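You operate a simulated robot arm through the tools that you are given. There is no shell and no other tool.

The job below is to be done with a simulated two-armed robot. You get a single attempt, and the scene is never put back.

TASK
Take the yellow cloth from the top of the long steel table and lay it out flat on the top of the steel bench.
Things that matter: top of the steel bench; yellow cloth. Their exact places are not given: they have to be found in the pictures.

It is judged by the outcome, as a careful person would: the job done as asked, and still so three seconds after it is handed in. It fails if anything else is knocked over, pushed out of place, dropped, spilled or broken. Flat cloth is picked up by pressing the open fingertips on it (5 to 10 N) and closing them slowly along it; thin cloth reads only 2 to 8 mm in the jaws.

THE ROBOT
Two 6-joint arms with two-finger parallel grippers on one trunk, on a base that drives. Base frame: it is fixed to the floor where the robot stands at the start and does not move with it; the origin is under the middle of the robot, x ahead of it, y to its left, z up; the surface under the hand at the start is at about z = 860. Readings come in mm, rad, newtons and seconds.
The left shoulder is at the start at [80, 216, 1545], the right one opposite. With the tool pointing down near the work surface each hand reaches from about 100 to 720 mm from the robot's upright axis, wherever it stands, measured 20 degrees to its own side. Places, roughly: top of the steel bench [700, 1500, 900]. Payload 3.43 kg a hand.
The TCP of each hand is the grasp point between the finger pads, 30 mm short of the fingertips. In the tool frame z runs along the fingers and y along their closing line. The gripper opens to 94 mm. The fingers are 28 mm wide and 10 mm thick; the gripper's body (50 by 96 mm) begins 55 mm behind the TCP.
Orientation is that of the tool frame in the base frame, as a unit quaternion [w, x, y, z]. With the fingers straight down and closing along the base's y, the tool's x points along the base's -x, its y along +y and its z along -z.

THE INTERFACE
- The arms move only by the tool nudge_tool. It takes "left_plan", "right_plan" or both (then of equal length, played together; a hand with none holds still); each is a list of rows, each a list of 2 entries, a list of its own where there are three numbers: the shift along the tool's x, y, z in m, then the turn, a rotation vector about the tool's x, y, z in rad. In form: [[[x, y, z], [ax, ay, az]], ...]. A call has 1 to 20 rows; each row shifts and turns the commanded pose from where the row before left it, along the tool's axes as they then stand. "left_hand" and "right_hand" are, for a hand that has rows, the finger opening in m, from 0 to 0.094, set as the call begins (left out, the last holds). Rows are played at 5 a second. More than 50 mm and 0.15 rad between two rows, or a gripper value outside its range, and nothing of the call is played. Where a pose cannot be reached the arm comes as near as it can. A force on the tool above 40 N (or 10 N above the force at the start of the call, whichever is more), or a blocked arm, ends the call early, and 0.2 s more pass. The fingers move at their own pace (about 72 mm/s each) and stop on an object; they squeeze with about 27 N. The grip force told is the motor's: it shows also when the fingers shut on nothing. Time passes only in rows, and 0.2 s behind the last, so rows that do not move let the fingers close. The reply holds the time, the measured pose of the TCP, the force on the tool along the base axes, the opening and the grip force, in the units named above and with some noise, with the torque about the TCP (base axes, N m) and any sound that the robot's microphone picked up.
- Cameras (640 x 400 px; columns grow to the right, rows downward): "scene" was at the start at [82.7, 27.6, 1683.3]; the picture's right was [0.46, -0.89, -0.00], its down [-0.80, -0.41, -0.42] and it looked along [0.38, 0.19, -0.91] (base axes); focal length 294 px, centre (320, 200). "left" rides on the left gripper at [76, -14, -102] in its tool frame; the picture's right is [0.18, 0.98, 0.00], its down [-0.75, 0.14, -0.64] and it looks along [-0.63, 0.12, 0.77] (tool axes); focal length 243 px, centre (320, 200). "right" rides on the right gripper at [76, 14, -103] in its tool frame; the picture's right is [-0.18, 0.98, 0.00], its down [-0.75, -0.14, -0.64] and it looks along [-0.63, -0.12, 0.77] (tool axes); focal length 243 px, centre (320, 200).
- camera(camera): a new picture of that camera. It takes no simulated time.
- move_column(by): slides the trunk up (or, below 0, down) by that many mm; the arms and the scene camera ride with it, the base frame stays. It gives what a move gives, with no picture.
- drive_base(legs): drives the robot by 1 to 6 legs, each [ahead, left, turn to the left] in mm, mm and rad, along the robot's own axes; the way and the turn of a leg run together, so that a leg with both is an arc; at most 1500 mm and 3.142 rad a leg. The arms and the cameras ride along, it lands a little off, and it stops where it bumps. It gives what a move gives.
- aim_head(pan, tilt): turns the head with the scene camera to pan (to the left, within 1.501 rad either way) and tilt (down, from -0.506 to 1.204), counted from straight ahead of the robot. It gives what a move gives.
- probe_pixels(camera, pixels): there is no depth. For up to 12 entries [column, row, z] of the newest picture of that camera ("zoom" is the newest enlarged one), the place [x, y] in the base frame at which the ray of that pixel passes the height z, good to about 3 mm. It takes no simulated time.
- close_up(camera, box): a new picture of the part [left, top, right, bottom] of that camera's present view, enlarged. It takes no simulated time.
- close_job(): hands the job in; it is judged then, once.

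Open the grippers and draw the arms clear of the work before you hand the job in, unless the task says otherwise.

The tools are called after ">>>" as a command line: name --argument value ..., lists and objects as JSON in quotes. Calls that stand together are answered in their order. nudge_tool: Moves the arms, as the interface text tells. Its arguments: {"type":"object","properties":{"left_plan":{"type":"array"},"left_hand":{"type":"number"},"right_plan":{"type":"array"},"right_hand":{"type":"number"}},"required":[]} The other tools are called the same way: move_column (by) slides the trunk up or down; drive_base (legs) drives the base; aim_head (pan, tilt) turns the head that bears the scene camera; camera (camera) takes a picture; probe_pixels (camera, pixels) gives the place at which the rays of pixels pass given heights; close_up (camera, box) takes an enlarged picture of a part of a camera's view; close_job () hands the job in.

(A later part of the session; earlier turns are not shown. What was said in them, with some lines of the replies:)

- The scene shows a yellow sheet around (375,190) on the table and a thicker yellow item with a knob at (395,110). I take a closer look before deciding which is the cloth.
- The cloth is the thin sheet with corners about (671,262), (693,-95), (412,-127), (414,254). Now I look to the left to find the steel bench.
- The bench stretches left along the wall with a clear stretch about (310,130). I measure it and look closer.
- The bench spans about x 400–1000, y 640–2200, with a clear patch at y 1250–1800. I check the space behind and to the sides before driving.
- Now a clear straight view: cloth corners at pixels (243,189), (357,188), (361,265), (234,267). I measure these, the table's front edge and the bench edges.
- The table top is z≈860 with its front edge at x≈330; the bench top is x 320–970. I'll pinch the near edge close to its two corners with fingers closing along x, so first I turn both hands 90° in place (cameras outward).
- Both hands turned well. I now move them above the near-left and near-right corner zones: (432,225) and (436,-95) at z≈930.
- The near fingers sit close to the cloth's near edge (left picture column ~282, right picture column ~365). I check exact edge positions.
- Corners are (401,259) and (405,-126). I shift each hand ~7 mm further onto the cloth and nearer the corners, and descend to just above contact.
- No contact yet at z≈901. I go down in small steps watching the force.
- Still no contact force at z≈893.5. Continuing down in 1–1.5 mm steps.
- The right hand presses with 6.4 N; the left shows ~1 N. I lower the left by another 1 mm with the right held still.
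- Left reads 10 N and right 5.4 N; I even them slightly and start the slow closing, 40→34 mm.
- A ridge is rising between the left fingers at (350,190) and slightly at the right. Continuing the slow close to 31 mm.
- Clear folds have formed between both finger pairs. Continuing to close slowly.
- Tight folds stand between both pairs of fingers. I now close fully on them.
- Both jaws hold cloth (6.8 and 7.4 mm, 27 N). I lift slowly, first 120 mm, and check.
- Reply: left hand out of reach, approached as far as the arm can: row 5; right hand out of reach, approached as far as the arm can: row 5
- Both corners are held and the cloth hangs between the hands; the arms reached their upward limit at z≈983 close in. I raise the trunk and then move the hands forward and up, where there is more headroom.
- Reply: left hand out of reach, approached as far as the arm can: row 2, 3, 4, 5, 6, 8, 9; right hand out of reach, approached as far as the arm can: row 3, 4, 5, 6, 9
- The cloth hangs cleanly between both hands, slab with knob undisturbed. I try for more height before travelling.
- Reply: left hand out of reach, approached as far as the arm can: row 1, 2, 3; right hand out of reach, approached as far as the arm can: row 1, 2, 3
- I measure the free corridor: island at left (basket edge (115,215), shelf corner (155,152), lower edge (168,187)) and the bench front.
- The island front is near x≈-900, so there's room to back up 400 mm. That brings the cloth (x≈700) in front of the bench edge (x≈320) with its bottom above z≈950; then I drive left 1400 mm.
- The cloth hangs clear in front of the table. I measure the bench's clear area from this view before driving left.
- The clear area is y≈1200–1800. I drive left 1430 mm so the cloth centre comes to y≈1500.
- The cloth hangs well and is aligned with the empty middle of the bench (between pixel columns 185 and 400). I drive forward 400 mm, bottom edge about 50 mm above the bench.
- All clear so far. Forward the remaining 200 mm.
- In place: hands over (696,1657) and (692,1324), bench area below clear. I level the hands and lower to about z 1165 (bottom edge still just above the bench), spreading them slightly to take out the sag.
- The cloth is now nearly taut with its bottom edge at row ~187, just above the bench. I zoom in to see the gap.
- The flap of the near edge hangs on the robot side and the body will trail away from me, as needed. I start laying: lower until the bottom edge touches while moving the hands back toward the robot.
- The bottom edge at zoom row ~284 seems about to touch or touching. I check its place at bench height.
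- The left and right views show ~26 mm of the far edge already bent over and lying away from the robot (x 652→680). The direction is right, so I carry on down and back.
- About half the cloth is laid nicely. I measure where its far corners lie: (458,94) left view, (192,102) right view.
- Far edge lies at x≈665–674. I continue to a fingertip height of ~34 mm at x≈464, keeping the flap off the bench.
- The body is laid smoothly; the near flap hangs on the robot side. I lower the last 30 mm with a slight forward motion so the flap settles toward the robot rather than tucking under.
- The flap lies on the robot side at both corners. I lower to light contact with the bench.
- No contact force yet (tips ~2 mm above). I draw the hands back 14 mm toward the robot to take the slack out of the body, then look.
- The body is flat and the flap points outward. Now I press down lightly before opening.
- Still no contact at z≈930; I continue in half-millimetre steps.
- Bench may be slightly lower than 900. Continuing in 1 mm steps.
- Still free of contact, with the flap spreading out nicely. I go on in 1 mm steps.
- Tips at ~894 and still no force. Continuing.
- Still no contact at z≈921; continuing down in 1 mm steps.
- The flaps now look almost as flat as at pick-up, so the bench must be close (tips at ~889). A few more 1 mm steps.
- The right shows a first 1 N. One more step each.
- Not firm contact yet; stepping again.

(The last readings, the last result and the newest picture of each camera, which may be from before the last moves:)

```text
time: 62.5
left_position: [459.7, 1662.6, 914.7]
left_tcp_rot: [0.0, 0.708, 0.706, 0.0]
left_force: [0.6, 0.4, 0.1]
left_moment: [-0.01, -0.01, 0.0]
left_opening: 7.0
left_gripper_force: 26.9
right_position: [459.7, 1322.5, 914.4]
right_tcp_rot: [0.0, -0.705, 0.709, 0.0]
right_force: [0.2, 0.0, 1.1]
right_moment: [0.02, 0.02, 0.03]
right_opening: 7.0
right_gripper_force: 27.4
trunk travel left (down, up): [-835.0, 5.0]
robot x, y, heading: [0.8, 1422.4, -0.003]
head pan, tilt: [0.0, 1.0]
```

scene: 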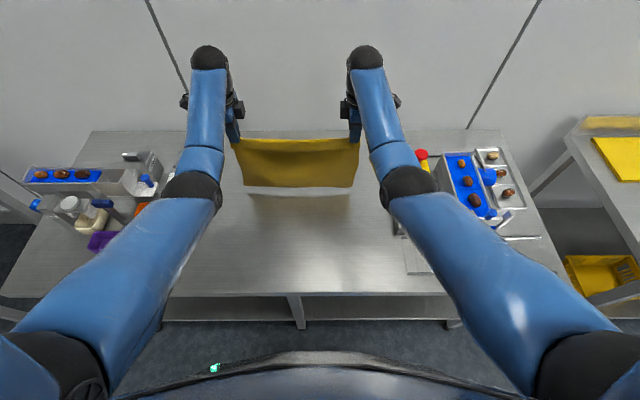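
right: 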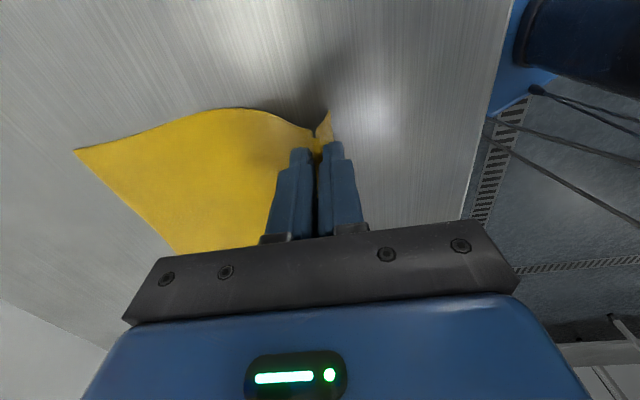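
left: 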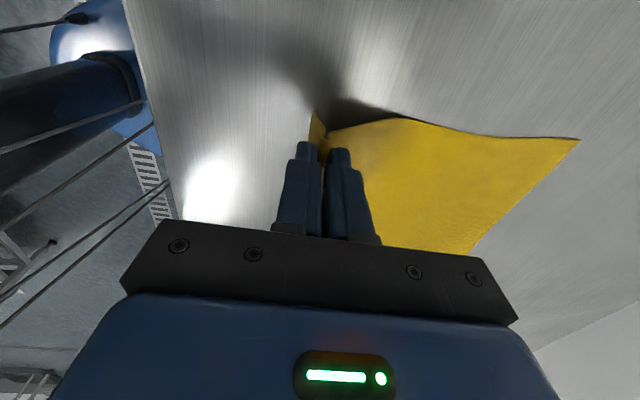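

Comparing the far-left corner in two views puts the bench top nearer z≈876, so the tips (884) are still some mm above. I continue down.

>>> nudge_tool --left_plan '[[[0, 0, 0.001], [0, 0, 0]], [[0, 0, 0.001], [0, 0, 0]], [[0, 0, 0], [0, 0, 0]]]' --right_plan '[[[0, 0, 0.001], [0, 0, 0]], [[0, 0, 0.001], [0, 0, 0]], [[0, 0, 0], [0, 0, 0]]]'

>>> nudge_tool --left_plan '[[[0, 0, 0.001], [0, 0, 0]], [[0, 0, 0], [0, 0, 0]]]' --right_plan '[[[0, 0, 0.001], [0, 0, 0]], [[0, 0, 0], [0, 0, 0]]]'

>>> nudge_tool --left_plan '[[[0, 0, 0.001], [0, 0, 0]], [[0, 0, 0], [0, 0, 0]]]' --right_plan '[[[0, 0, 0.001], [0, 0, 0]], [[0, 0, 0], [0, 0, 0]]]'

```text
time: 63.3
left_position: [460.8, 1662.3, 913.2]
left_tcp_rot: [0.002, 0.708, 0.706, 0.001]
left_force: [0.4, -0.2, 1.6]
left_moment: [-0.01, 0.03, 0.0]
left_opening: 7.0
left_gripper_force: 27.0
right_position: [460.4, 1320.5, 913.0]
right_tcp_rot: [0.001, -0.706, 0.708, -0.001]
right_force: [0.0, 0.5, 1.9]
right_moment: [0.01, 0.02, 0.02]
right_opening: 7.2
right_gripper_force: 26.8
trunk travel left (down, up): [-835.0, 5.0]
robot x, y, heading: [-0.8, 1418.9, -0.007]
head pan, tilt: [0.0, 1.0]
```

```text
time: 63.9
left_position: [461.2, 1661.7, 912.8]
left_tcp_rot: [0.002, 0.708, 0.706, 0.001]
left_force: [0.2, 0.8, 6.8]
left_moment: [0.08, 0.02, 0.01]
left_opening: 7.0
left_gripper_force: 26.6
right_position: [459.5, 1320.7, 913.1]
right_tcp_rot: [0.001, -0.705, 0.709, -0.002]
right_force: [-0.5, -0.3, 7.4]
right_moment: [-0.09, -0.02, 0.03]
right_opening: 7.3
right_gripper_force: 26.4
trunk travel left (down, up): [-835.0, 5.0]
robot x, y, heading: [-4.0, 1422.0, -0.007]
head pan, tilt: [0.0, 1.0]
```

```text
time: 64.5
left_position: [460.4, 1660.8, 910.9]
left_tcp_rot: [0.002, 0.708, 0.706, 0.001]
left_force: [2.1, -0.1, 11.5]
left_moment: [0.06, -0.03, -0.01]
left_opening: 7.3
left_gripper_force: 27.1
right_position: [459.8, 1322.3, 912.3]
right_tcp_rot: [0.002, -0.705, 0.709, -0.001]
right_force: [1.6, -1.0, 15.1]
right_moment: [-0.16, -0.04, 0.03]
right_opening: 7.3
right_gripper_force: 27.1
trunk travel left (down, up): [-835.0, 5.0]
robot x, y, heading: [0.1, 1427.4, -0.004]
head pan, tilt: [0.0, 1.0]
```

Firm contact now (11 and 15 N; bench top ≈ 880). I ease back to ~6 N and begin opening slowly, so the fingers spread the fold outward.

>>> nudge_tool --left_plan '[[[0, 0, -0.0008], [0, 0, 0]], [[0, 0, 0], [0, 0, 0]]]' --right_plan '[[[0, 0, -0.001], [0, 0, 0]], [[0, 0, 0], [0, 0, 0]]]'

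>>> nudge_tool --left_plan '[[[0, 0, 0], [0, 0, 0]], [[0, 0, 0], [0, 0, 0]]]' --right_plan '[[[0, 0, 0], [0, 0, 0]], [[0, 0, 0], [0, 0, 0]]]' --left_hand 0.011 --right_hand 0.011

>>> nudge_tool --left_plan '[[[0, 0, 0], [0, 0, 0]], [[0, 0, 0], [0, 0, 0]]]' --right_plan '[[[0, 0, 0], [0, 0, 0]], [[0, 0, 0], [0, 0, 0]]]' --left_hand 0.016 --right_hand 0.016

>>> close_up --camera "left" --box '[220, 60, 420, 250]'

>>> close_up --camera "right" --box '[220, 60, 420, 250]'

```text
time: 65.1
left_position: [460.1, 1661.5, 913.1]
left_tcp_rot: [0.002, 0.709, 0.706, 0.002]
left_force: [2.9, -0.2, 13.9]
left_moment: [0.07, 0.0, -0.02]
left_opening: 7.1
left_gripper_force: 26.8
right_position: [457.9, 1321.5, 912.3]
right_tcp_rot: [0.002, -0.706, 0.708, -0.001]
right_force: [1.1, 0.3, 8.9]
right_moment: [-0.09, -0.02, -0.02]
right_opening: 7.0
right_gripper_force: 26.7
trunk travel left (down, up): [-835.0, 5.0]
robot x, y, heading: [-4.2, 1422.8, -0.003]
head pan, tilt: [0.0, 1.0]
```

```text
time: 65.7
left_position: [461.7, 1661.4, 912.6]
left_tcp_rot: [0.002, 0.708, 0.706, 0.002]
left_force: [1.8, -0.7, 13.6]
left_moment: [0.06, 0.02, -0.01]
left_opening: 10.2
left_gripper_force: 0.1
right_position: [458.3, 1321.0, 912.5]
right_tcp_rot: [0.002, -0.705, 0.709, 0.0]
right_force: [1.2, 0.2, 7.7]
right_moment: [-0.08, 0.01, 0.03]
right_opening: 10.2
right_gripper_force: 0.1
trunk travel left (down, up): [-835.0, 5.0]
robot x, y, heading: [-0.2, 1420.1, -0.002]
head pan, tilt: [0.0, 1.0]
```

```text
time: 66.3
left_position: [461.5, 1662.3, 912.3]
left_tcp_rot: [0.001, 0.709, 0.706, 0.002]
left_force: [1.5, -0.1, 15.5]
left_moment: [0.09, 0.05, 0.04]
left_opening: 14.8
left_gripper_force: 0.0
right_position: [458.1, 1321.8, 913.2]
right_tcp_rot: [0.002, -0.705, 0.709, -0.001]
right_force: [0.7, 0.7, 8.0]
right_moment: [-0.1, 0.06, 0.02]
right_opening: 15.5
right_gripper_force: 0.0
trunk travel left (down, up): [-835.0, 5.0]
robot x, y, heading: [-2.9, 1420.9, 0.001]
head pan, tilt: [0.0, 1.0]
```

```text
2.11 times, centred on (320, 155) of left
```

zoom: 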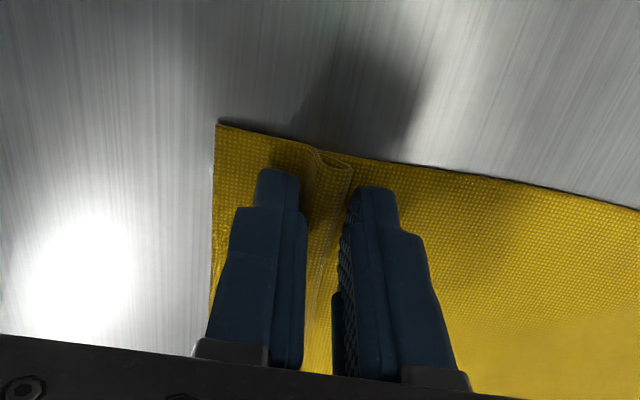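

```text
2.11 times, centred on (320, 155) of right
```

zoom: 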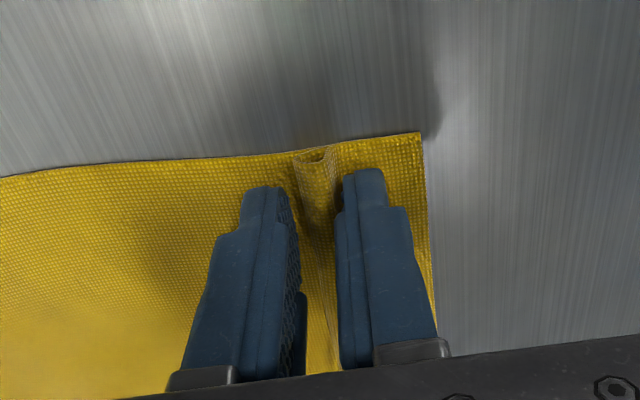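

The folds are being spread open. I ease the left (15 N) slightly and keep opening slowly.

>>> nudge_tool --left_plan '[[[0, 0, -0.0008], [0, 0, 0]], [[0, 0, 0], [0, 0, 0]]]' --right_plan '[[[0, 0, 0], [0, 0, 0]], [[0, 0, 0], [0, 0, 0]]]' --left_hand 0.021 --right_hand 0.021

>>> nudge_tool --left_plan '[[[0, 0, 0], [0, 0, 0]], [[0, 0, 0], [0, 0, 0]]]' --right_plan '[[[0, 0, 0], [0, 0, 0]], [[0, 0, 0], [0, 0, 0]]]' --left_hand 0.026 --right_hand 0.026

>>> nudge_tool --left_plan '[[[0, 0, 0], [0, 0, 0]], [[0, 0, 0], [0, 0, 0]]]' --right_plan '[[[0, 0, 0], [0, 0, 0]], [[0, 0, 0], [0, 0, 0]]]' --left_hand 0.031 --right_hand 0.031

>>> close_up --camera "left" --box '[220, 60, 420, 250]'

>>> close_up --camera "right" --box '[220, 60, 420, 250]'

>>> close_up --camera "scene" --box '[200, 150, 400, 275]'

```text
time: 66.9
left_position: [460.8, 1661.5, 912.6]
left_tcp_rot: [0.001, 0.709, 0.705, 0.001]
left_force: [1.6, -0.8, 7.3]
left_moment: [0.07, 0.06, 0.0]
left_opening: 19.8
left_gripper_force: 0.0
right_position: [460.3, 1321.8, 912.3]
right_tcp_rot: [0.001, -0.705, 0.709, -0.001]
right_force: [1.7, -0.5, 9.0]
right_moment: [-0.15, 0.06, 0.0]
right_opening: 20.5
right_gripper_force: 0.1
trunk travel left (down, up): [-835.0, 5.0]
robot x, y, heading: [0.1, 1421.6, -0.003]
head pan, tilt: [0.0, 1.0]
```

```text
time: 67.5
left_position: [460.8, 1661.6, 913.0]
left_tcp_rot: [0.001, 0.708, 0.706, 0.001]
left_force: [0.6, 0.3, 7.3]
left_moment: [0.08, 0.05, 0.01]
left_opening: 25.8
left_gripper_force: 0.0
right_position: [460.2, 1321.4, 912.5]
right_tcp_rot: [0.001, -0.706, 0.708, -0.002]
right_force: [2.4, -0.7, 9.0]
right_moment: [-0.12, 0.08, 0.0]
right_opening: 25.2
right_gripper_force: 0.2
trunk travel left (down, up): [-835.0, 5.0]
robot x, y, heading: [-5.4, 1420.5, -0.006]
head pan, tilt: [0.0, 1.0]
```

```text
time: 68.1
left_position: [461.4, 1661.3, 912.6]
left_tcp_rot: [0.001, 0.708, 0.706, 0.002]
left_force: [0.4, 0.1, 4.5]
left_moment: [0.04, 0.08, 0.01]
left_opening: 30.9
left_gripper_force: 0.1
right_position: [458.4, 1321.8, 912.2]
right_tcp_rot: [0.001, -0.706, 0.708, -0.002]
right_force: [1.7, -0.6, 9.8]
right_moment: [-0.08, 0.11, 0.0]
right_opening: 30.2
right_gripper_force: 0.0
trunk travel left (down, up): [-835.0, 5.0]
robot x, y, heading: [-3.3, 1421.2, 0.003]
head pan, tilt: [0.0, 1.0]
```

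```text
2.11 times, centred on (320, 155) of left
```

zoom: 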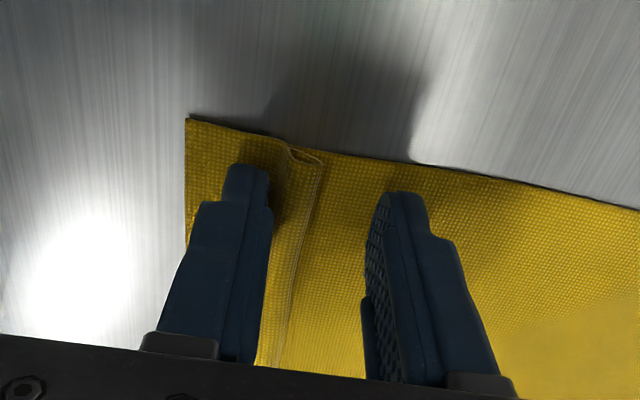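

```text
2.11 times, centred on (320, 155) of right
```

zoom: 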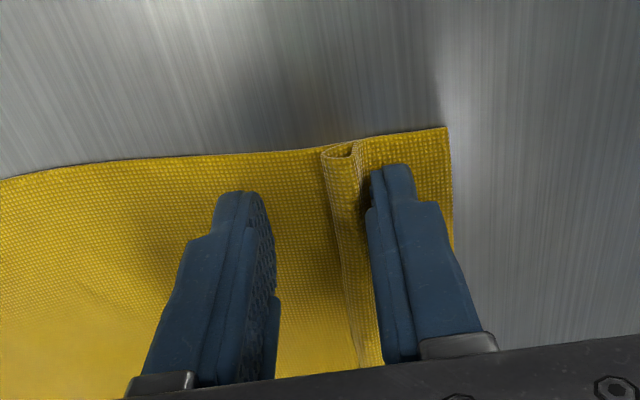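

```text
3.20 times, centred on (300, 212) of scene
```

zoom: 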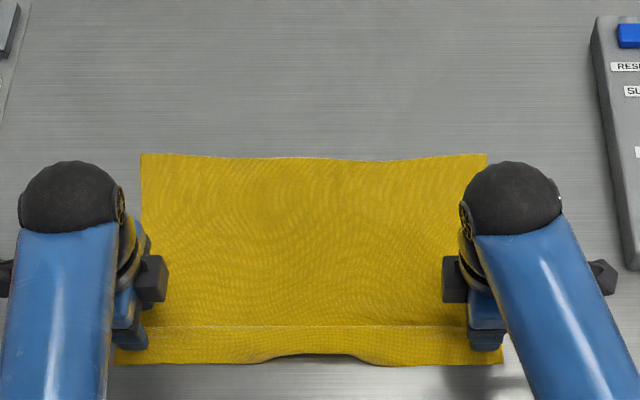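

The fold still stands beside the near fingers rather than opening fully. I lift both hands clear and look at the whole cloth before smoothing it.

>>> nudge_tool --left_plan '[[[0, 0, -0.005], [0, 0, 0]], [[0, 0, -0.015], [0, 0, 0]], [[0, 0, -0.02], [0, 0, 0]], [[0, 0, -0.02], [0, 0, 0]], [[0, 0, 0], [0, 0, 0]]]' --right_plan '[[[0, 0, -0.005], [0, 0, 0]], [[0, 0, -0.015], [0, 0, 0]], [[0, 0, -0.02], [0, 0, 0]], [[0, 0, -0.02], [0, 0, 0]], [[0, 0, 0], [0, 0, 0]]]'

>>> close_up --camera "scene" --box '[200, 150, 400, 275]'

>>> camera --camera "left"

>>> camera --camera "right"

```text
time: 69.3
left_position: [463.2, 1662.2, 972.2]
left_tcp_rot: [0.0, 0.709, 0.705, 0.0]
left_force: [-0.3, 0.0, 0.3]
left_moment: [0.04, 0.01, 0.0]
left_opening: 31.0
left_gripper_force: 0.1
right_position: [459.1, 1324.0, 971.5]
right_tcp_rot: [0.001, -0.706, 0.708, 0.0]
right_force: [-0.8, -0.5, -0.7]
right_moment: [-0.01, 0.0, 0.01]
right_opening: 31.0
right_gripper_force: 0.0
trunk travel left (down, up): [-835.0, 5.0]
robot x, y, heading: [-0.7, 1422.9, -0.004]
head pan, tilt: [0.0, 1.0]
```

```text
3.20 times, centred on (300, 212) of scene
```

zoom: 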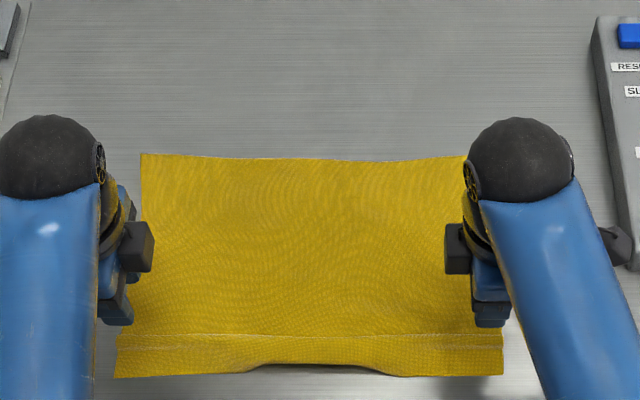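

```text
taken
```

left: 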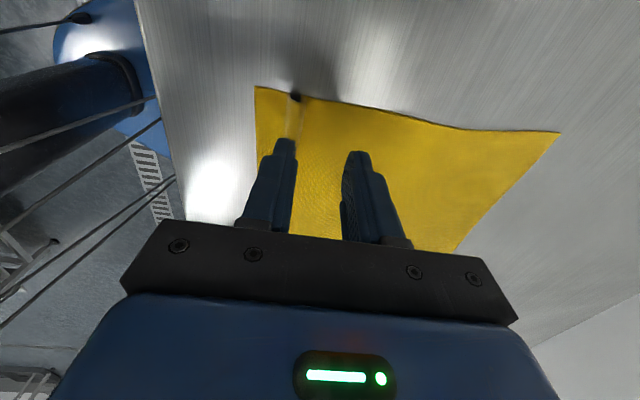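

```text
taken
```

right: 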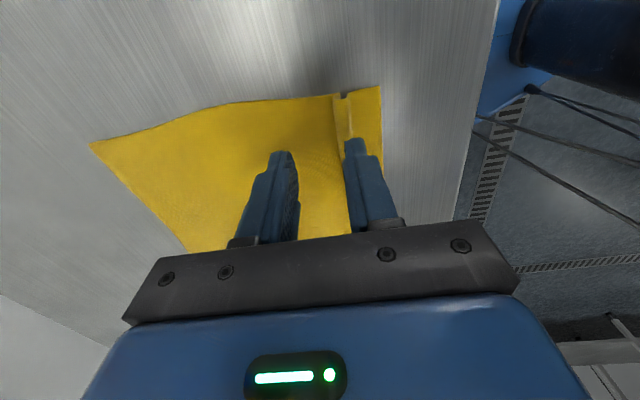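

The ridge has relaxed to a low arch along the near edge. Closer look at both ends of it.

>>> close_up --camera "left" --box '[220, 60, 420, 250]'

>>> close_up --camera "right" --box '[220, 60, 420, 250]'

>>> close_up --camera "scene" --box '[225, 235, 365, 275]'

>>> probe_pixels --camera "left" --pixels '[[257, 86, 882], [293, 95, 882], [310, 98, 882], [558, 132, 882]]'

>>> probe_pixels --camera "right" --pixels '[[380, 86, 882], [344, 95, 882], [332, 96, 882], [91, 143, 882]]'

```text
2.11 times, centred on (320, 155) of left
```

zoom: 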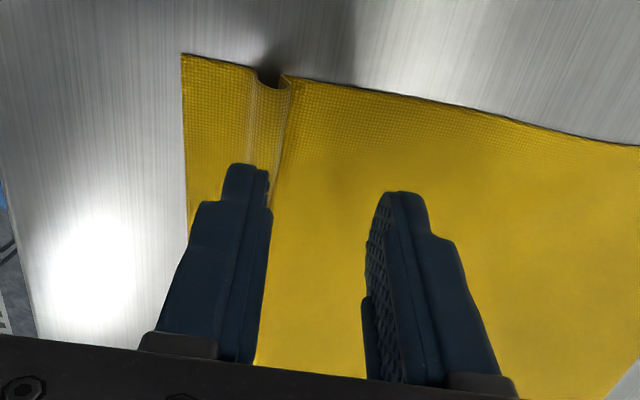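

```text
2.11 times, centred on (320, 155) of right
```

zoom: 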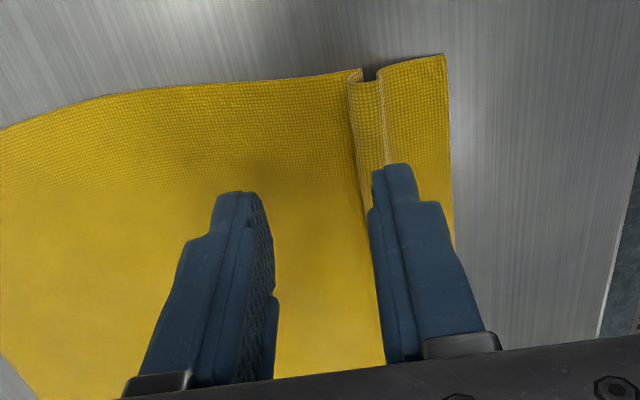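

```text
4.57 times, centred on (295, 255) of scene
```

zoom: 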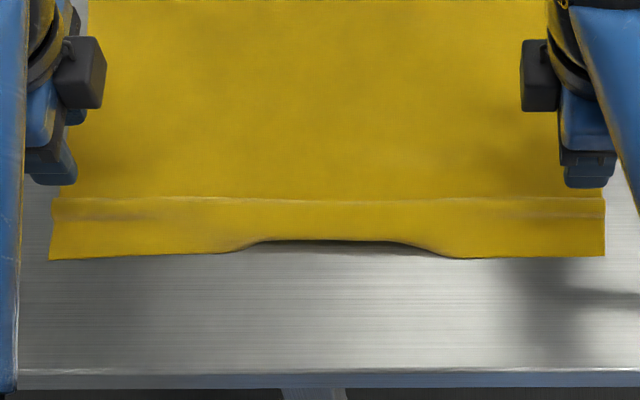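

```text
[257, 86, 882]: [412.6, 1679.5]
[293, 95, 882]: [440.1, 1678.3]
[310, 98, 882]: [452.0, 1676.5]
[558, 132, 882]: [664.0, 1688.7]
```

```text
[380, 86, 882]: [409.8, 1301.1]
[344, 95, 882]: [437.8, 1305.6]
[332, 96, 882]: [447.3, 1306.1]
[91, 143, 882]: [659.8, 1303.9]
```

The near edge lies at x≈411, a ridge at x≈435–450 holds ~22 mm of cloth, and the middle of the near edge is arched. I close the fingers and press on the flap strip (x≈423) at both ends to pull it toward the robot.

>>> nudge_tool --left_plan '[[[0, -0.02, 0], [0, 0, 0]], [[0, -0.02, 0], [0, 0, 0]], [[0, 0, 0.02], [0, 0, 0]], [[0, 0, 0.02], [0, 0, 0]], [[0, 0, 0.012], [0, 0, 0]], [[0, 0, 0], [0, 0, 0]]]' --right_plan '[[[0, 0.018, 0], [0, 0, 0]], [[0, 0.018, 0], [0, 0, 0]], [[0, 0, 0.02], [0, 0, 0]], [[0, 0, 0.02], [0, 0, 0]], [[0, 0, 0.012], [0, 0, 0]], [[0, 0, 0], [0, 0, 0]]]' --left_hand 0.0 --right_hand 0.0

>>> close_up --camera "left" --box '[220, 60, 420, 250]'

>>> close_up --camera "right" --box '[220, 60, 420, 250]'

```text
time: 70.7
left_position: [422.2, 1661.4, 919.4]
left_tcp_rot: [0.0, 0.708, 0.706, 0.001]
left_force: [0.2, -0.3, 0.5]
left_moment: [-0.01, 0.03, -0.01]
left_opening: 0.0
left_gripper_force: 27.0
right_position: [424.1, 1322.5, 919.9]
right_tcp_rot: [0.001, -0.706, 0.708, 0.0]
right_force: [-0.4, -0.2, -0.9]
right_moment: [0.01, 0.01, -0.03]
right_opening: 0.1
right_gripper_force: 27.3
trunk travel left (down, up): [-835.0, 5.0]
robot x, y, heading: [-3.5, 1421.4, 0.0]
head pan, tilt: [0.0, 1.0]
```

```text
2.11 times, centred on (320, 155) of left
```

zoom: 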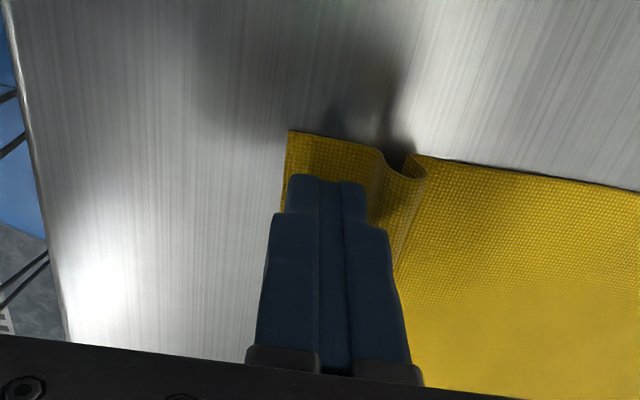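

```text
2.11 times, centred on (320, 155) of right
```

zoom: 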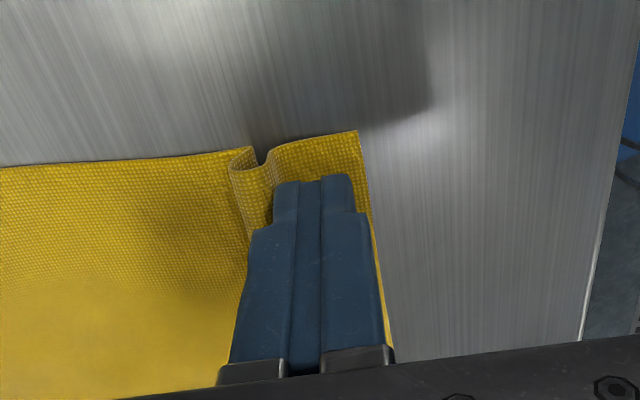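

Fingertips are over the flap strip, clear of the ridge. Lowering to contact.

>>> nudge_tool --left_plan '[[[0, 0, 0.003], [0, 0, 0]], [[0, 0, 0.003], [0, 0, 0]], [[0, 0, 0], [0, 0, 0]]]' --right_plan '[[[0, 0, 0.003], [0, 0, 0]], [[0, 0, 0.003], [0, 0, 0]], [[0, 0, 0], [0, 0, 0]]]'

>>> nudge_tool --left_plan '[[[0, 0, 0.001], [0, 0, 0]], [[0, 0, 0], [0, 0, 0]]]' --right_plan '[[[0, 0, 0.001], [0, 0, 0]], [[0, 0, 0], [0, 0, 0]]]'

```text
time: 71.5
left_position: [422.2, 1661.6, 914.2]
left_tcp_rot: [0.001, 0.708, 0.706, 0.001]
left_force: [-0.7, -1.2, -0.4]
left_moment: [-0.01, 0.0, 0.01]
left_opening: 0.1
left_gripper_force: 26.9
right_position: [424.4, 1323.3, 912.9]
right_tcp_rot: [0.001, -0.706, 0.709, -0.001]
right_force: [0.4, -0.1, 0.6]
right_moment: [0.01, 0.0, -0.01]
right_opening: 0.0
right_gripper_force: 26.6
trunk travel left (down, up): [-835.0, 5.0]
robot x, y, heading: [-2.0, 1418.6, -0.003]
head pan, tilt: [0.0, 1.0]
```

```text
time: 72.1
left_position: [420.4, 1662.1, 913.3]
left_tcp_rot: [0.001, 0.709, 0.705, 0.0]
left_force: [0.3, 0.3, 0.2]
left_moment: [-0.01, 0.02, -0.02]
left_opening: 0.1
left_gripper_force: 26.9
right_position: [424.7, 1322.0, 913.0]
right_tcp_rot: [0.001, -0.705, 0.709, -0.001]
right_force: [0.0, 1.0, -0.6]
right_moment: [-0.05, -0.04, -0.02]
right_opening: 0.0
right_gripper_force: 26.9
trunk travel left (down, up): [-835.0, 5.0]
robot x, y, heading: [-2.9, 1425.5, -0.005]
head pan, tilt: [0.0, 1.0]
```

No force yet at z≈913; another small step.

>>> nudge_tool --left_plan '[[[0, 0, 0.001], [0, 0, 0]], [[0, 0, 0], [0, 0, 0]]]' --right_plan '[[[0, 0, 0.001], [0, 0, 0]], [[0, 0, 0], [0, 0, 0]]]'

>>> nudge_tool --left_plan '[[[0, 0, 0.0005], [0, 0, 0]], [[0, 0, 0], [0, 0, 0]]]' --right_plan '[[[0, 0, 0.0005], [0, 0, 0]], [[0, 0, 0], [0, 0, 0]]]'

```text
time: 72.7
left_position: [421.4, 1661.9, 912.6]
left_tcp_rot: [0.002, 0.709, 0.706, 0.0]
left_force: [0.4, 0.1, 2.0]
left_moment: [0.02, 0.04, -0.02]
left_opening: 0.1
left_gripper_force: 27.1
right_position: [424.5, 1322.8, 912.2]
right_tcp_rot: [0.0, -0.706, 0.708, 0.0]
right_force: [0.7, 0.2, 1.6]
right_moment: [0.02, 0.02, 0.0]
right_opening: 0.2
right_gripper_force: 27.3
trunk travel left (down, up): [-835.0, 5.0]
robot x, y, heading: [-5.1, 1426.7, -0.001]
head pan, tilt: [0.0, 1.0]
```

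```text
time: 73.3
left_position: [422.6, 1662.7, 911.9]
left_tcp_rot: [0.001, 0.708, 0.706, 0.001]
left_force: [-0.2, 0.1, 8.5]
left_moment: [0.02, -0.01, 0.0]
left_opening: 0.1
left_gripper_force: 26.9
right_position: [424.0, 1322.0, 911.0]
right_tcp_rot: [0.0, -0.705, 0.709, -0.001]
right_force: [-0.5, 0.1, 0.7]
right_moment: [-0.02, 0.02, -0.01]
right_opening: 0.0
right_gripper_force: 26.7
trunk travel left (down, up): [-835.0, 5.0]
robot x, y, heading: [-1.2, 1422.2, -0.007]
head pan, tilt: [0.0, 1.0]
```

Left presses with 8.5 N; the right needs a bit more.

>>> nudge_tool --right_plan '[[[0, 0, 0.0007], [0, 0, 0]], [[0, 0, 0], [0, 0, 0]]]'

```text
time: 73.9
left_position: [420.7, 1662.3, 911.0]
left_tcp_rot: [0.001, 0.708, 0.706, 0.0]
left_force: [1.2, -0.7, 7.3]
left_moment: [0.0, -0.05, 0.0]
left_opening: 0.0
left_gripper_force: 26.7
right_position: [424.4, 1322.6, 912.1]
right_tcp_rot: [0.002, -0.705, 0.709, 0.0]
right_force: [-0.1, 0.0, 7.1]
right_moment: [-0.06, 0.03, -0.01]
right_opening: 0.0
right_gripper_force: 26.9
trunk travel left (down, up): [-835.0, 5.0]
robot x, y, heading: [-0.4, 1419.0, -0.003]
head pan, tilt: [0.0, 1.0]
```

Both press with ~7 N. I pull slowly 10 mm toward the robot, spreading slightly outward, and look.

>>> nudge_tool --left_plan '[[[0.0005, -0.002, 0], [0, 0, 0]], [[0.0005, -0.002, 0], [0, 0, 0]], [[0.0005, -0.002, 0], [0, 0, 0]], [[0.0005, -0.002, 0], [0, 0, 0]], [[0, -0.002, 0], [0, 0, 0]], [[0, 0, 0], [0, 0, 0]]]' --right_plan '[[[0.0005, 0.002, 0], [0, 0, 0]], [[0.0005, 0.002, 0], [0, 0, 0]], [[0.0005, 0.002, 0], [0, 0, 0]], [[0.0005, 0.002, 0], [0, 0, 0]], [[0, 0.002, 0], [0, 0, 0]], [[0, 0, 0], [0, 0, 0]]]'

>>> close_up --camera "scene" --box '[200, 165, 400, 290]'

>>> close_up --camera "left" --box '[220, 60, 420, 250]'

>>> close_up --camera "right" --box '[220, 60, 420, 250]'

```text
time: 75.3
left_position: [410.3, 1664.0, 913.1]
left_tcp_rot: [0.001, 0.708, 0.706, 0.001]
left_force: [-0.5, 0.7, 1.0]
left_moment: [-0.01, 0.02, -0.03]
left_opening: 0.1
left_gripper_force: 27.1
right_position: [413.4, 1320.6, 911.3]
right_tcp_rot: [0.002, -0.706, 0.709, -0.001]
right_force: [3.5, -0.5, 21.1]
right_moment: [-0.06, -0.03, -0.02]
right_opening: 0.0
right_gripper_force: 27.2
trunk travel left (down, up): [-835.0, 5.0]
robot x, y, heading: [-4.4, 1420.6, -0.002]
head pan, tilt: [0.0, 1.0]
```

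```text
3.20 times, centred on (300, 228) of scene
```

zoom: 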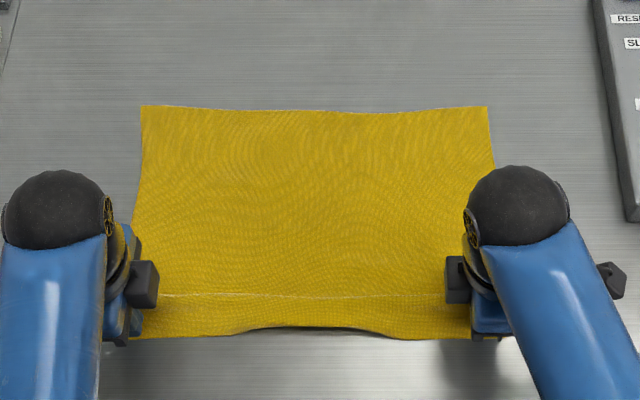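

```text
2.11 times, centred on (320, 155) of left
```

zoom: 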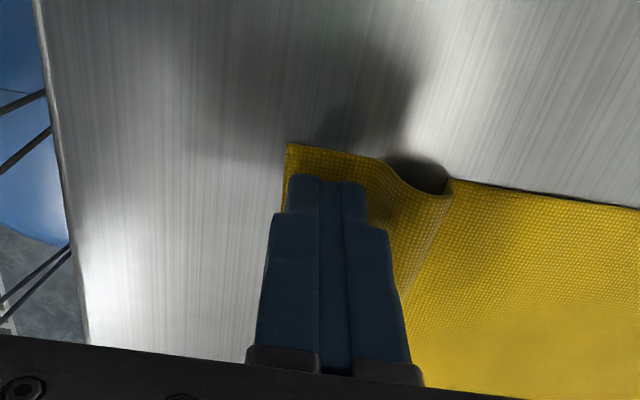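

```text
2.11 times, centred on (320, 155) of right
```

zoom: 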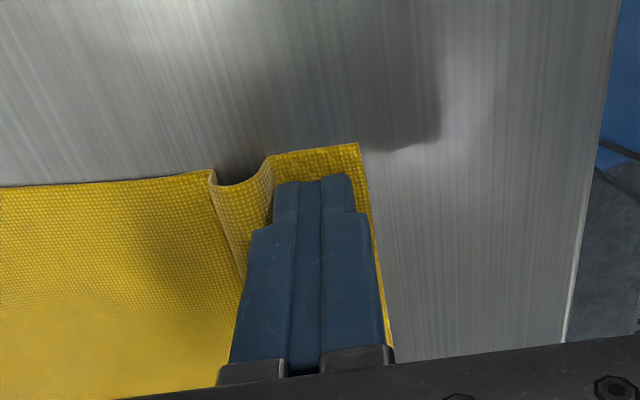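

The ridges are widening, and the cloth body stays in place. I correct heights (right 21 N up, left 1 N down) and pull 12 mm more.

>>> nudge_tool --left_plan '[[[0, 0, 0.0008], [0, 0, 0]], [[0, 0, 0], [0, 0, 0]]]' --right_plan '[[[0, 0, -0.0015], [0, 0, 0]], [[0, 0, 0], [0, 0, 0]]]'

>>> nudge_tool --left_plan '[[[0, -0.002, 0], [0, 0, 0]], [[0, -0.002, 0], [0, 0, 0]], [[0, -0.002, 0], [0, 0, 0]], [[0, 0, 0], [0, 0, 0]]]' --right_plan '[[[0, 0.002, 0], [0, 0, 0]], [[0, 0.002, 0], [0, 0, 0]], [[0, 0.002, 0], [0, 0, 0]], [[0, 0, 0], [0, 0, 0]]]'

>>> close_up --camera "left" --box '[220, 60, 420, 250]'

>>> close_up --camera "right" --box '[220, 60, 420, 250]'

```text
time: 75.9
left_position: [410.6, 1663.6, 911.1]
left_tcp_rot: [0.003, 0.708, 0.706, 0.002]
left_force: [-1.9, 1.0, 15.9]
left_moment: [0.06, 0.03, 0.02]
left_opening: 0.2
left_gripper_force: 27.4
right_position: [412.1, 1320.5, 911.5]
right_tcp_rot: [0.001, -0.706, 0.709, 0.0]
right_force: [1.4, 1.2, 9.4]
right_moment: [0.01, 0.02, 0.02]
right_opening: 0.0
right_gripper_force: 27.1
trunk travel left (down, up): [-835.0, 5.0]
robot x, y, heading: [-3.5, 1421.0, -0.006]
head pan, tilt: [0.0, 1.0]
```

```text
time: 76.9
left_position: [405.4, 1661.9, 911.1]
left_tcp_rot: [0.001, 0.708, 0.706, 0.003]
left_force: [5.1, -0.1, 25.6]
left_moment: [-0.01, -0.06, 0.01]
left_opening: 0.2
left_gripper_force: 26.6
right_position: [405.9, 1319.1, 912.0]
right_tcp_rot: [0.002, -0.706, 0.709, 0.0]
right_force: [0.0, 0.1, 2.3]
right_moment: [-0.02, -0.01, 0.02]
right_opening: 0.0
right_gripper_force: 27.2
trunk travel left (down, up): [-835.0, 5.0]
robot x, y, heading: [-0.2, 1425.3, -0.005]
head pan, tilt: [0.0, 1.0]
```

```text
2.11 times, centred on (320, 155) of left
```

zoom: 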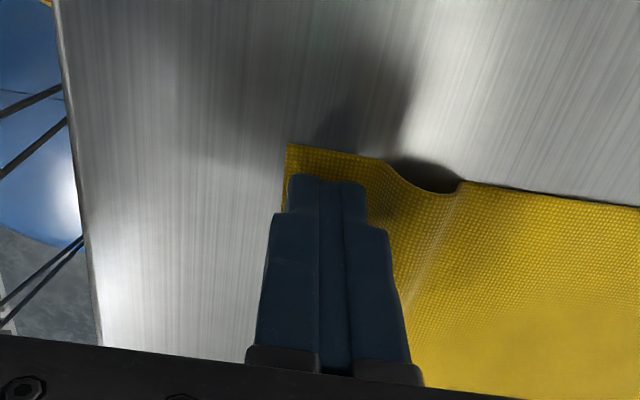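

```text
2.11 times, centred on (320, 155) of right
```

zoom: 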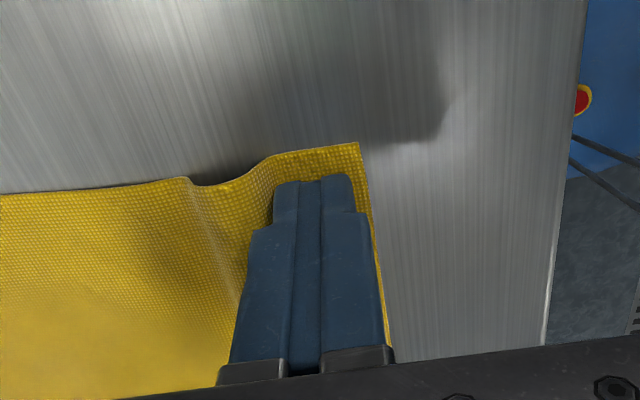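

The arches are nearly flat now. I balance the heights again and pull another ~6 mm.

>>> nudge_tool --left_plan '[[[0, 0, -0.0015], [0, 0, 0]], [[0, -0.002, 0], [0, 0, 0]], [[0, -0.002, 0], [0, 0, 0]], [[0, 0, 0], [0, 0, 0]]]' --right_plan '[[[0, 0, 0.0005], [0, 0, 0]], [[0, 0.002, 0], [0, 0, 0]], [[0, 0.002, 0], [0, 0, 0]], [[0, 0, 0], [0, 0, 0]]]'

>>> close_up --camera "left" --box '[220, 60, 420, 250]'

>>> close_up --camera "right" --box '[220, 60, 420, 250]'

>>> close_up --camera "scene" --box '[200, 165, 400, 290]'

```text
time: 77.9
left_position: [399.5, 1665.1, 912.2]
left_tcp_rot: [0.0, 0.708, 0.706, 0.0]
left_force: [-0.2, -0.4, 5.3]
left_moment: [0.01, -0.01, -0.04]
left_opening: 0.1
left_gripper_force: 26.7
right_position: [403.0, 1319.8, 912.1]
right_tcp_rot: [0.002, -0.705, 0.709, -0.001]
right_force: [2.2, -0.2, 8.8]
right_moment: [-0.03, 0.02, 0.01]
right_opening: 0.2
right_gripper_force: 26.9
trunk travel left (down, up): [-835.0, 5.0]
robot x, y, heading: [-1.6, 1423.4, -0.003]
head pan, tilt: [0.0, 1.0]
```

```text
2.11 times, centred on (320, 155) of left
```

zoom: 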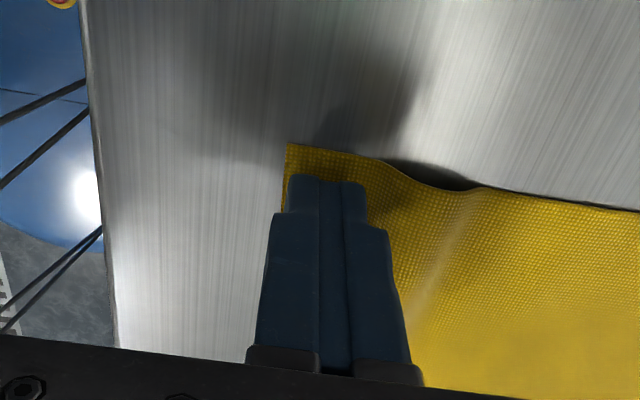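

```text
2.11 times, centred on (320, 155) of right
```

zoom: 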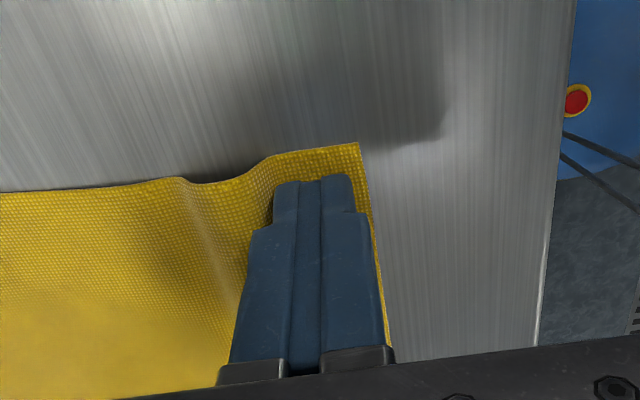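

```text
3.20 times, centred on (300, 228) of scene
```

zoom: 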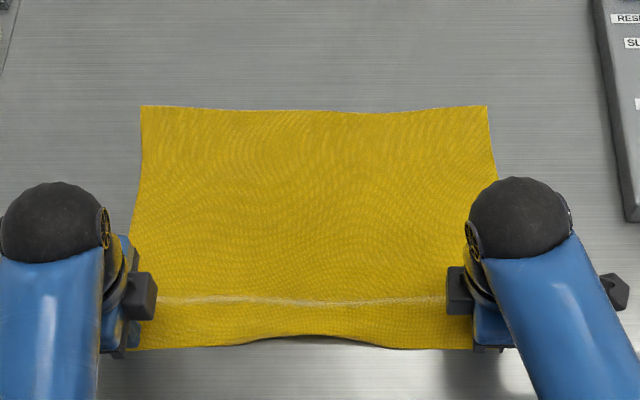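

Very good; the ridge is almost gone. Another 5 mm pull on both sides.

>>> nudge_tool --left_plan '[[[0.0005, -0.002, 0], [0, 0, 0]], [[0.0005, -0.002, 0], [0, 0, 0]], [[0, 0, 0], [0, 0, 0]]]' --right_plan '[[[0.0005, 0.003, 0], [0, 0, 0]], [[0.0005, 0.003, 0], [0, 0, 0]], [[0, 0, 0], [0, 0, 0]]]'

>>> close_up --camera "left" --box '[220, 60, 420, 250]'

>>> close_up --camera "right" --box '[220, 60, 420, 250]'

>>> close_up --camera "scene" --box '[200, 165, 400, 290]'

```text
time: 78.7
left_position: [396.4, 1664.6, 911.9]
left_tcp_rot: [0.0, 0.708, 0.706, 0.0]
left_force: [0.9, 0.1, 0.3]
left_moment: [0.01, -0.01, 0.01]
left_opening: 0.0
left_gripper_force: 27.1
right_position: [398.6, 1320.6, 911.2]
right_tcp_rot: [0.001, -0.706, 0.708, -0.001]
right_force: [0.7, 0.6, 11.7]
right_moment: [-0.04, 0.04, 0.01]
right_opening: 0.0
right_gripper_force: 26.8
trunk travel left (down, up): [-835.0, 5.0]
robot x, y, heading: [-0.4, 1424.6, -0.003]
head pan, tilt: [0.0, 1.0]
```

```text
2.11 times, centred on (320, 155) of left
```

zoom: 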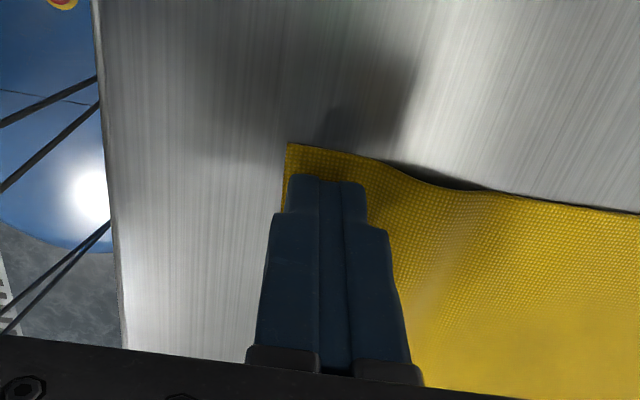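

```text
2.11 times, centred on (320, 155) of right
```

zoom: 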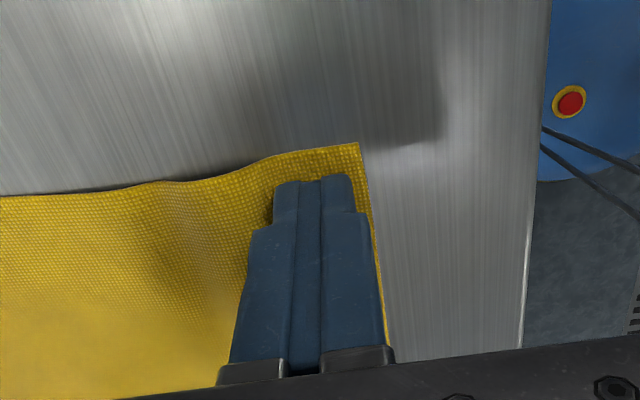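

```text
3.20 times, centred on (300, 228) of scene
```

zoom: 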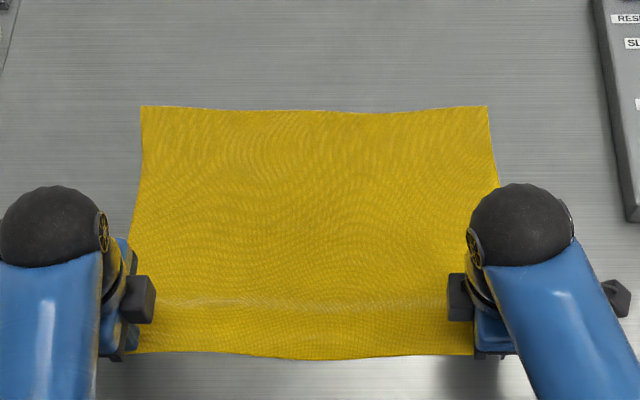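

The cloth is now nearly perfectly flat, including the middle edge. One last 2 mm pull with the left pressed slightly, then I lift both hands off.

>>> nudge_tool --left_plan '[[[0, 0, 0.0006], [0, 0, 0]], [[0, -0.0015, 0], [0, 0, 0]], [[0, -0.0015, 0], [0, 0, 0]], [[0, 0, 0], [0, 0, 0]]]' --right_plan '[[[0, 0, -0.0003], [0, 0, 0]], [[0, 0.0015, 0], [0, 0, 0]], [[0, 0.0005, 0], [0, 0, 0]], [[0, 0, 0], [0, 0, 0]]]'

>>> nudge_tool --left_plan '[[[0, 0, -0.003], [0, 0, 0]], [[0, 0, -0.005], [0, 0, 0]], [[0, 0, -0.01], [0, 0, 0]], [[0, 0, -0.02], [0, 0, 0]], [[0, 0, -0.02], [0, 0, 0]], [[0, 0, 0], [0, 0, 0]]]' --right_plan '[[[0, 0, -0.003], [0, 0, 0]], [[0, 0, -0.005], [0, 0, 0]], [[0, 0, -0.01], [0, 0, 0]], [[0, 0, -0.02], [0, 0, 0]], [[0, 0, -0.02], [0, 0, 0]], [[0, 0, 0], [0, 0, 0]]]'

>>> camera --camera "left"

>>> camera --camera "right"

>>> camera --camera "scene"

```text
time: 79.7
left_position: [395.3, 1665.0, 911.1]
left_tcp_rot: [0.001, 0.709, 0.705, 0.001]
left_force: [0.9, 0.2, 5.6]
left_moment: [0.0, -0.01, 0.01]
left_opening: 0.2
left_gripper_force: 27.2
right_position: [396.1, 1318.9, 911.0]
right_tcp_rot: [0.0, -0.705, 0.709, -0.001]
right_force: [0.9, 0.4, 4.3]
right_moment: [0.0, -0.01, 0.04]
right_opening: 0.2
right_gripper_force: 27.1
trunk travel left (down, up): [-835.0, 5.0]
robot x, y, heading: [-2.1, 1421.2, -0.005]
head pan, tilt: [0.0, 1.0]
```

```text
time: 81.1
left_position: [394.3, 1665.0, 967.8]
left_tcp_rot: [0.001, 0.709, 0.706, 0.001]
left_force: [1.1, -0.3, -0.1]
left_moment: [-0.01, 0.01, -0.02]
left_opening: 0.0
left_gripper_force: 27.0
right_position: [396.8, 1319.5, 969.5]
right_tcp_rot: [0.001, -0.705, 0.709, -0.001]
right_force: [-0.7, 0.0, 0.5]
right_moment: [-0.02, -0.02, -0.03]
right_opening: 0.0
right_gripper_force: 27.4
trunk travel left (down, up): [-835.0, 5.0]
robot x, y, heading: [-0.5, 1419.6, -0.001]
head pan, tilt: [0.0, 1.0]
```

```text
taken
```

left: 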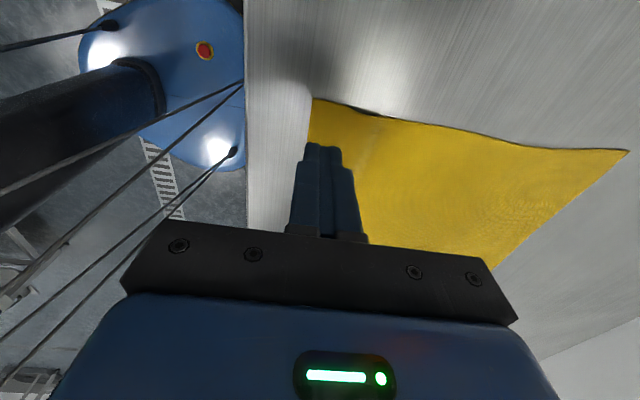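

```text
taken
```

right: 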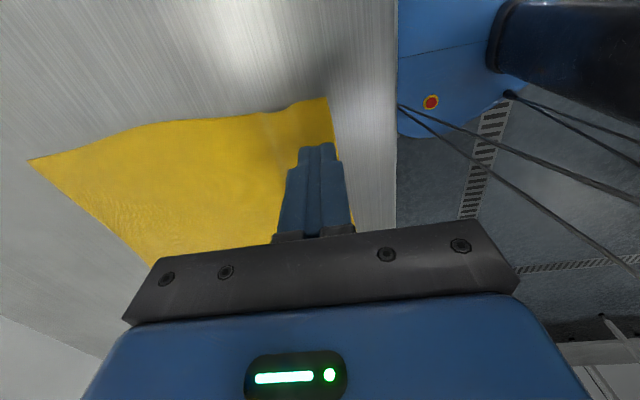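

```text
taken
```

scene: 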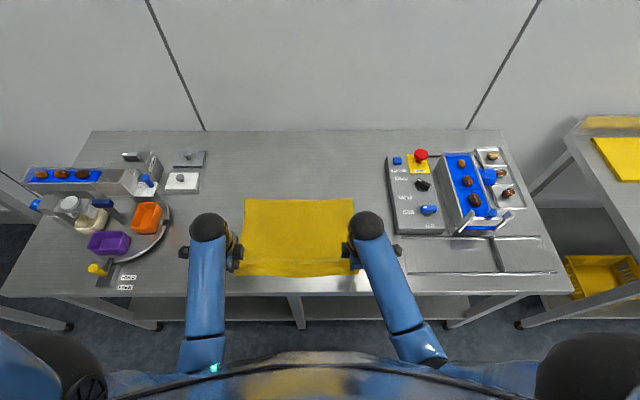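

The cloth lies flat within the bench top. I check the near edge closely, and open the grippers up here.

>>> nudge_tool --left_plan '[[[0, 0, 0], [0, 0, 0]], [[0, 0, 0], [0, 0, 0]]]' --right_plan '[[[0, 0, 0], [0, 0, 0]], [[0, 0, 0], [0, 0, 0]]]' --left_hand 0.06 --right_hand 0.06

>>> drive_base --legs '[[-350, 0, 0]]'

>>> aim_head --pan 0.0 --tilt 0.75

>>> camera --camera "scene"

>>> close_up --camera "scene" --box '[210, 160, 390, 280]'

```text
time: 81.7
left_position: [394.7, 1663.7, 968.5]
left_tcp_rot: [0.001, 0.708, 0.706, 0.001]
left_force: [0.3, 0.3, 0.0]
left_moment: [-0.02, -0.01, -0.01]
left_opening: 60.1
left_gripper_force: 0.1
right_position: [396.2, 1319.8, 968.9]
right_tcp_rot: [0.001, -0.705, 0.709, 0.0]
right_force: [-0.2, 0.4, -0.2]
right_moment: [0.02, -0.02, 0.03]
right_opening: 59.8
right_gripper_force: 0.0
trunk travel left (down, up): [-835.0, 5.0]
robot x, y, heading: [-2.4, 1419.6, -0.008]
head pan, tilt: [0.0, 1.0]
```

```text
time: 84.0
left_position: [45.0, 1665.5, 966.9]
left_tcp_rot: [0.001, 0.709, 0.705, 0.0]
left_force: [0.2, -0.7, -0.6]
left_moment: [-0.02, 0.05, -0.01]
left_opening: 60.1
left_gripper_force: 0.0
right_position: [47.2, 1320.0, 969.3]
right_tcp_rot: [0.0, -0.704, 0.71, -0.001]
right_force: [0.5, 0.5, -0.2]
right_moment: [-0.01, 0.03, 0.01]
right_opening: 59.8
right_gripper_force: 0.1
trunk travel left (down, up): [-835.0, 5.0]
robot x, y, heading: [-352.0, 1424.4, -0.001]
head pan, tilt: [0.0, 1.0]
```

```text
time: 84.8
left_position: [43.9, 1665.5, 967.4]
left_tcp_rot: [0.001, 0.71, 0.704, 0.001]
left_force: [0.6, 0.3, 0.8]
left_moment: [-0.01, -0.01, -0.03]
left_opening: 60.1
left_gripper_force: 0.1
right_position: [44.6, 1320.2, 967.7]
right_tcp_rot: [0.0, -0.704, 0.71, 0.0]
right_force: [0.6, 0.2, -0.3]
right_moment: [0.0, -0.03, -0.02]
right_opening: 60.1
right_gripper_force: 0.0
trunk travel left (down, up): [-835.0, 5.0]
robot x, y, heading: [-352.0, 1423.3, -0.004]
head pan, tilt: [0.0, 0.75]
```

```text
taken
```

scene: 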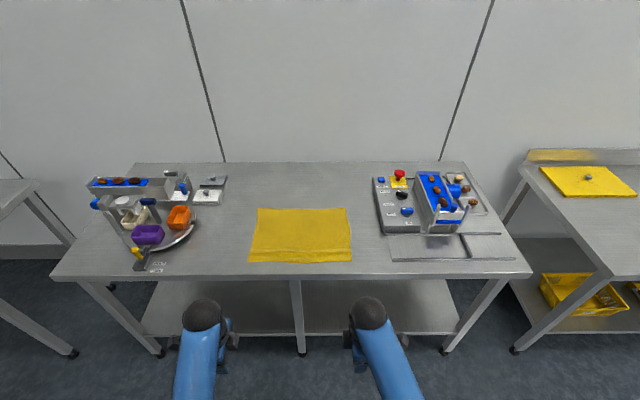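

```text
3.33 times, centred on (300, 220) of scene
```

zoom: 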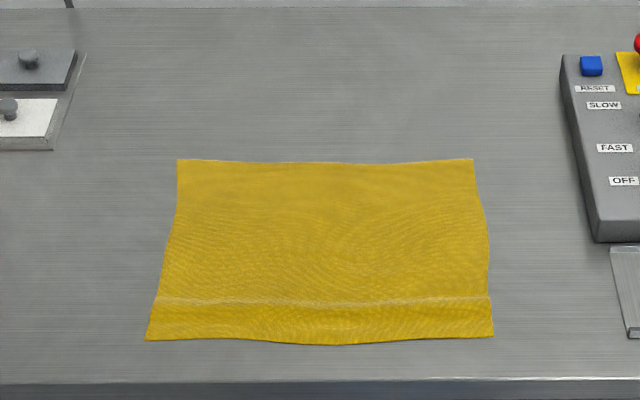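

The cloth lies on the bench, everything else in place. A faint ridge line remains at zoom row ~300; I look closer and measure extents.

>>> close_up --camera "scene" --box '[240, 225, 360, 270]'

>>> probe_pixels --camera "scene" --pixels '[[258, 208, 881], [347, 208, 881], [352, 261, 881], [248, 262, 881], [300, 263, 881], [300, 209, 881], [300, 275, 880]]'

```text
5.33 times, centred on (300, 248) of scene
```

zoom: 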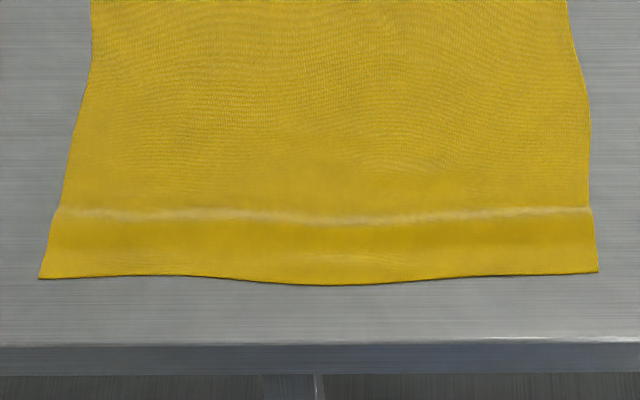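

```text
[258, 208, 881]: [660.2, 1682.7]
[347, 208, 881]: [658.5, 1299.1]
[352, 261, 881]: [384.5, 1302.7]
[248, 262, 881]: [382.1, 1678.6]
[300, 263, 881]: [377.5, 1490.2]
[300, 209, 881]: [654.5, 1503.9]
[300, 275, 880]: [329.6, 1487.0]
```

The cloth now covers about 275 × 382 mm (x 380–660, y 1300–1683), its full original size. It lies wholly on the bench top, with the grippers open, the arms clear and nothing else disturbed, so I hand in the job.

>>> close_job

```text
The job is handed in.
```

The yellow cloth is off the long steel table and laid out on the steel bench, and I handed the job in.

- **Size and position:** it covers about 275 × 382 mm, the same as it did on the table. It lies wholly on the bench top, roughly 50 mm in from the front edge.
- **Flatness:** one faint crease, a few millimetres high at most, remains along the side nearest the robot, where the fingers had pinched it. I pulled most of it out and left the rest.
- **Surroundings:** the last pictures show nothing else knocked over or moved, on the bench or on the table.
- **Robot:** both grippers are open, and the arms are backed clear of the bench.
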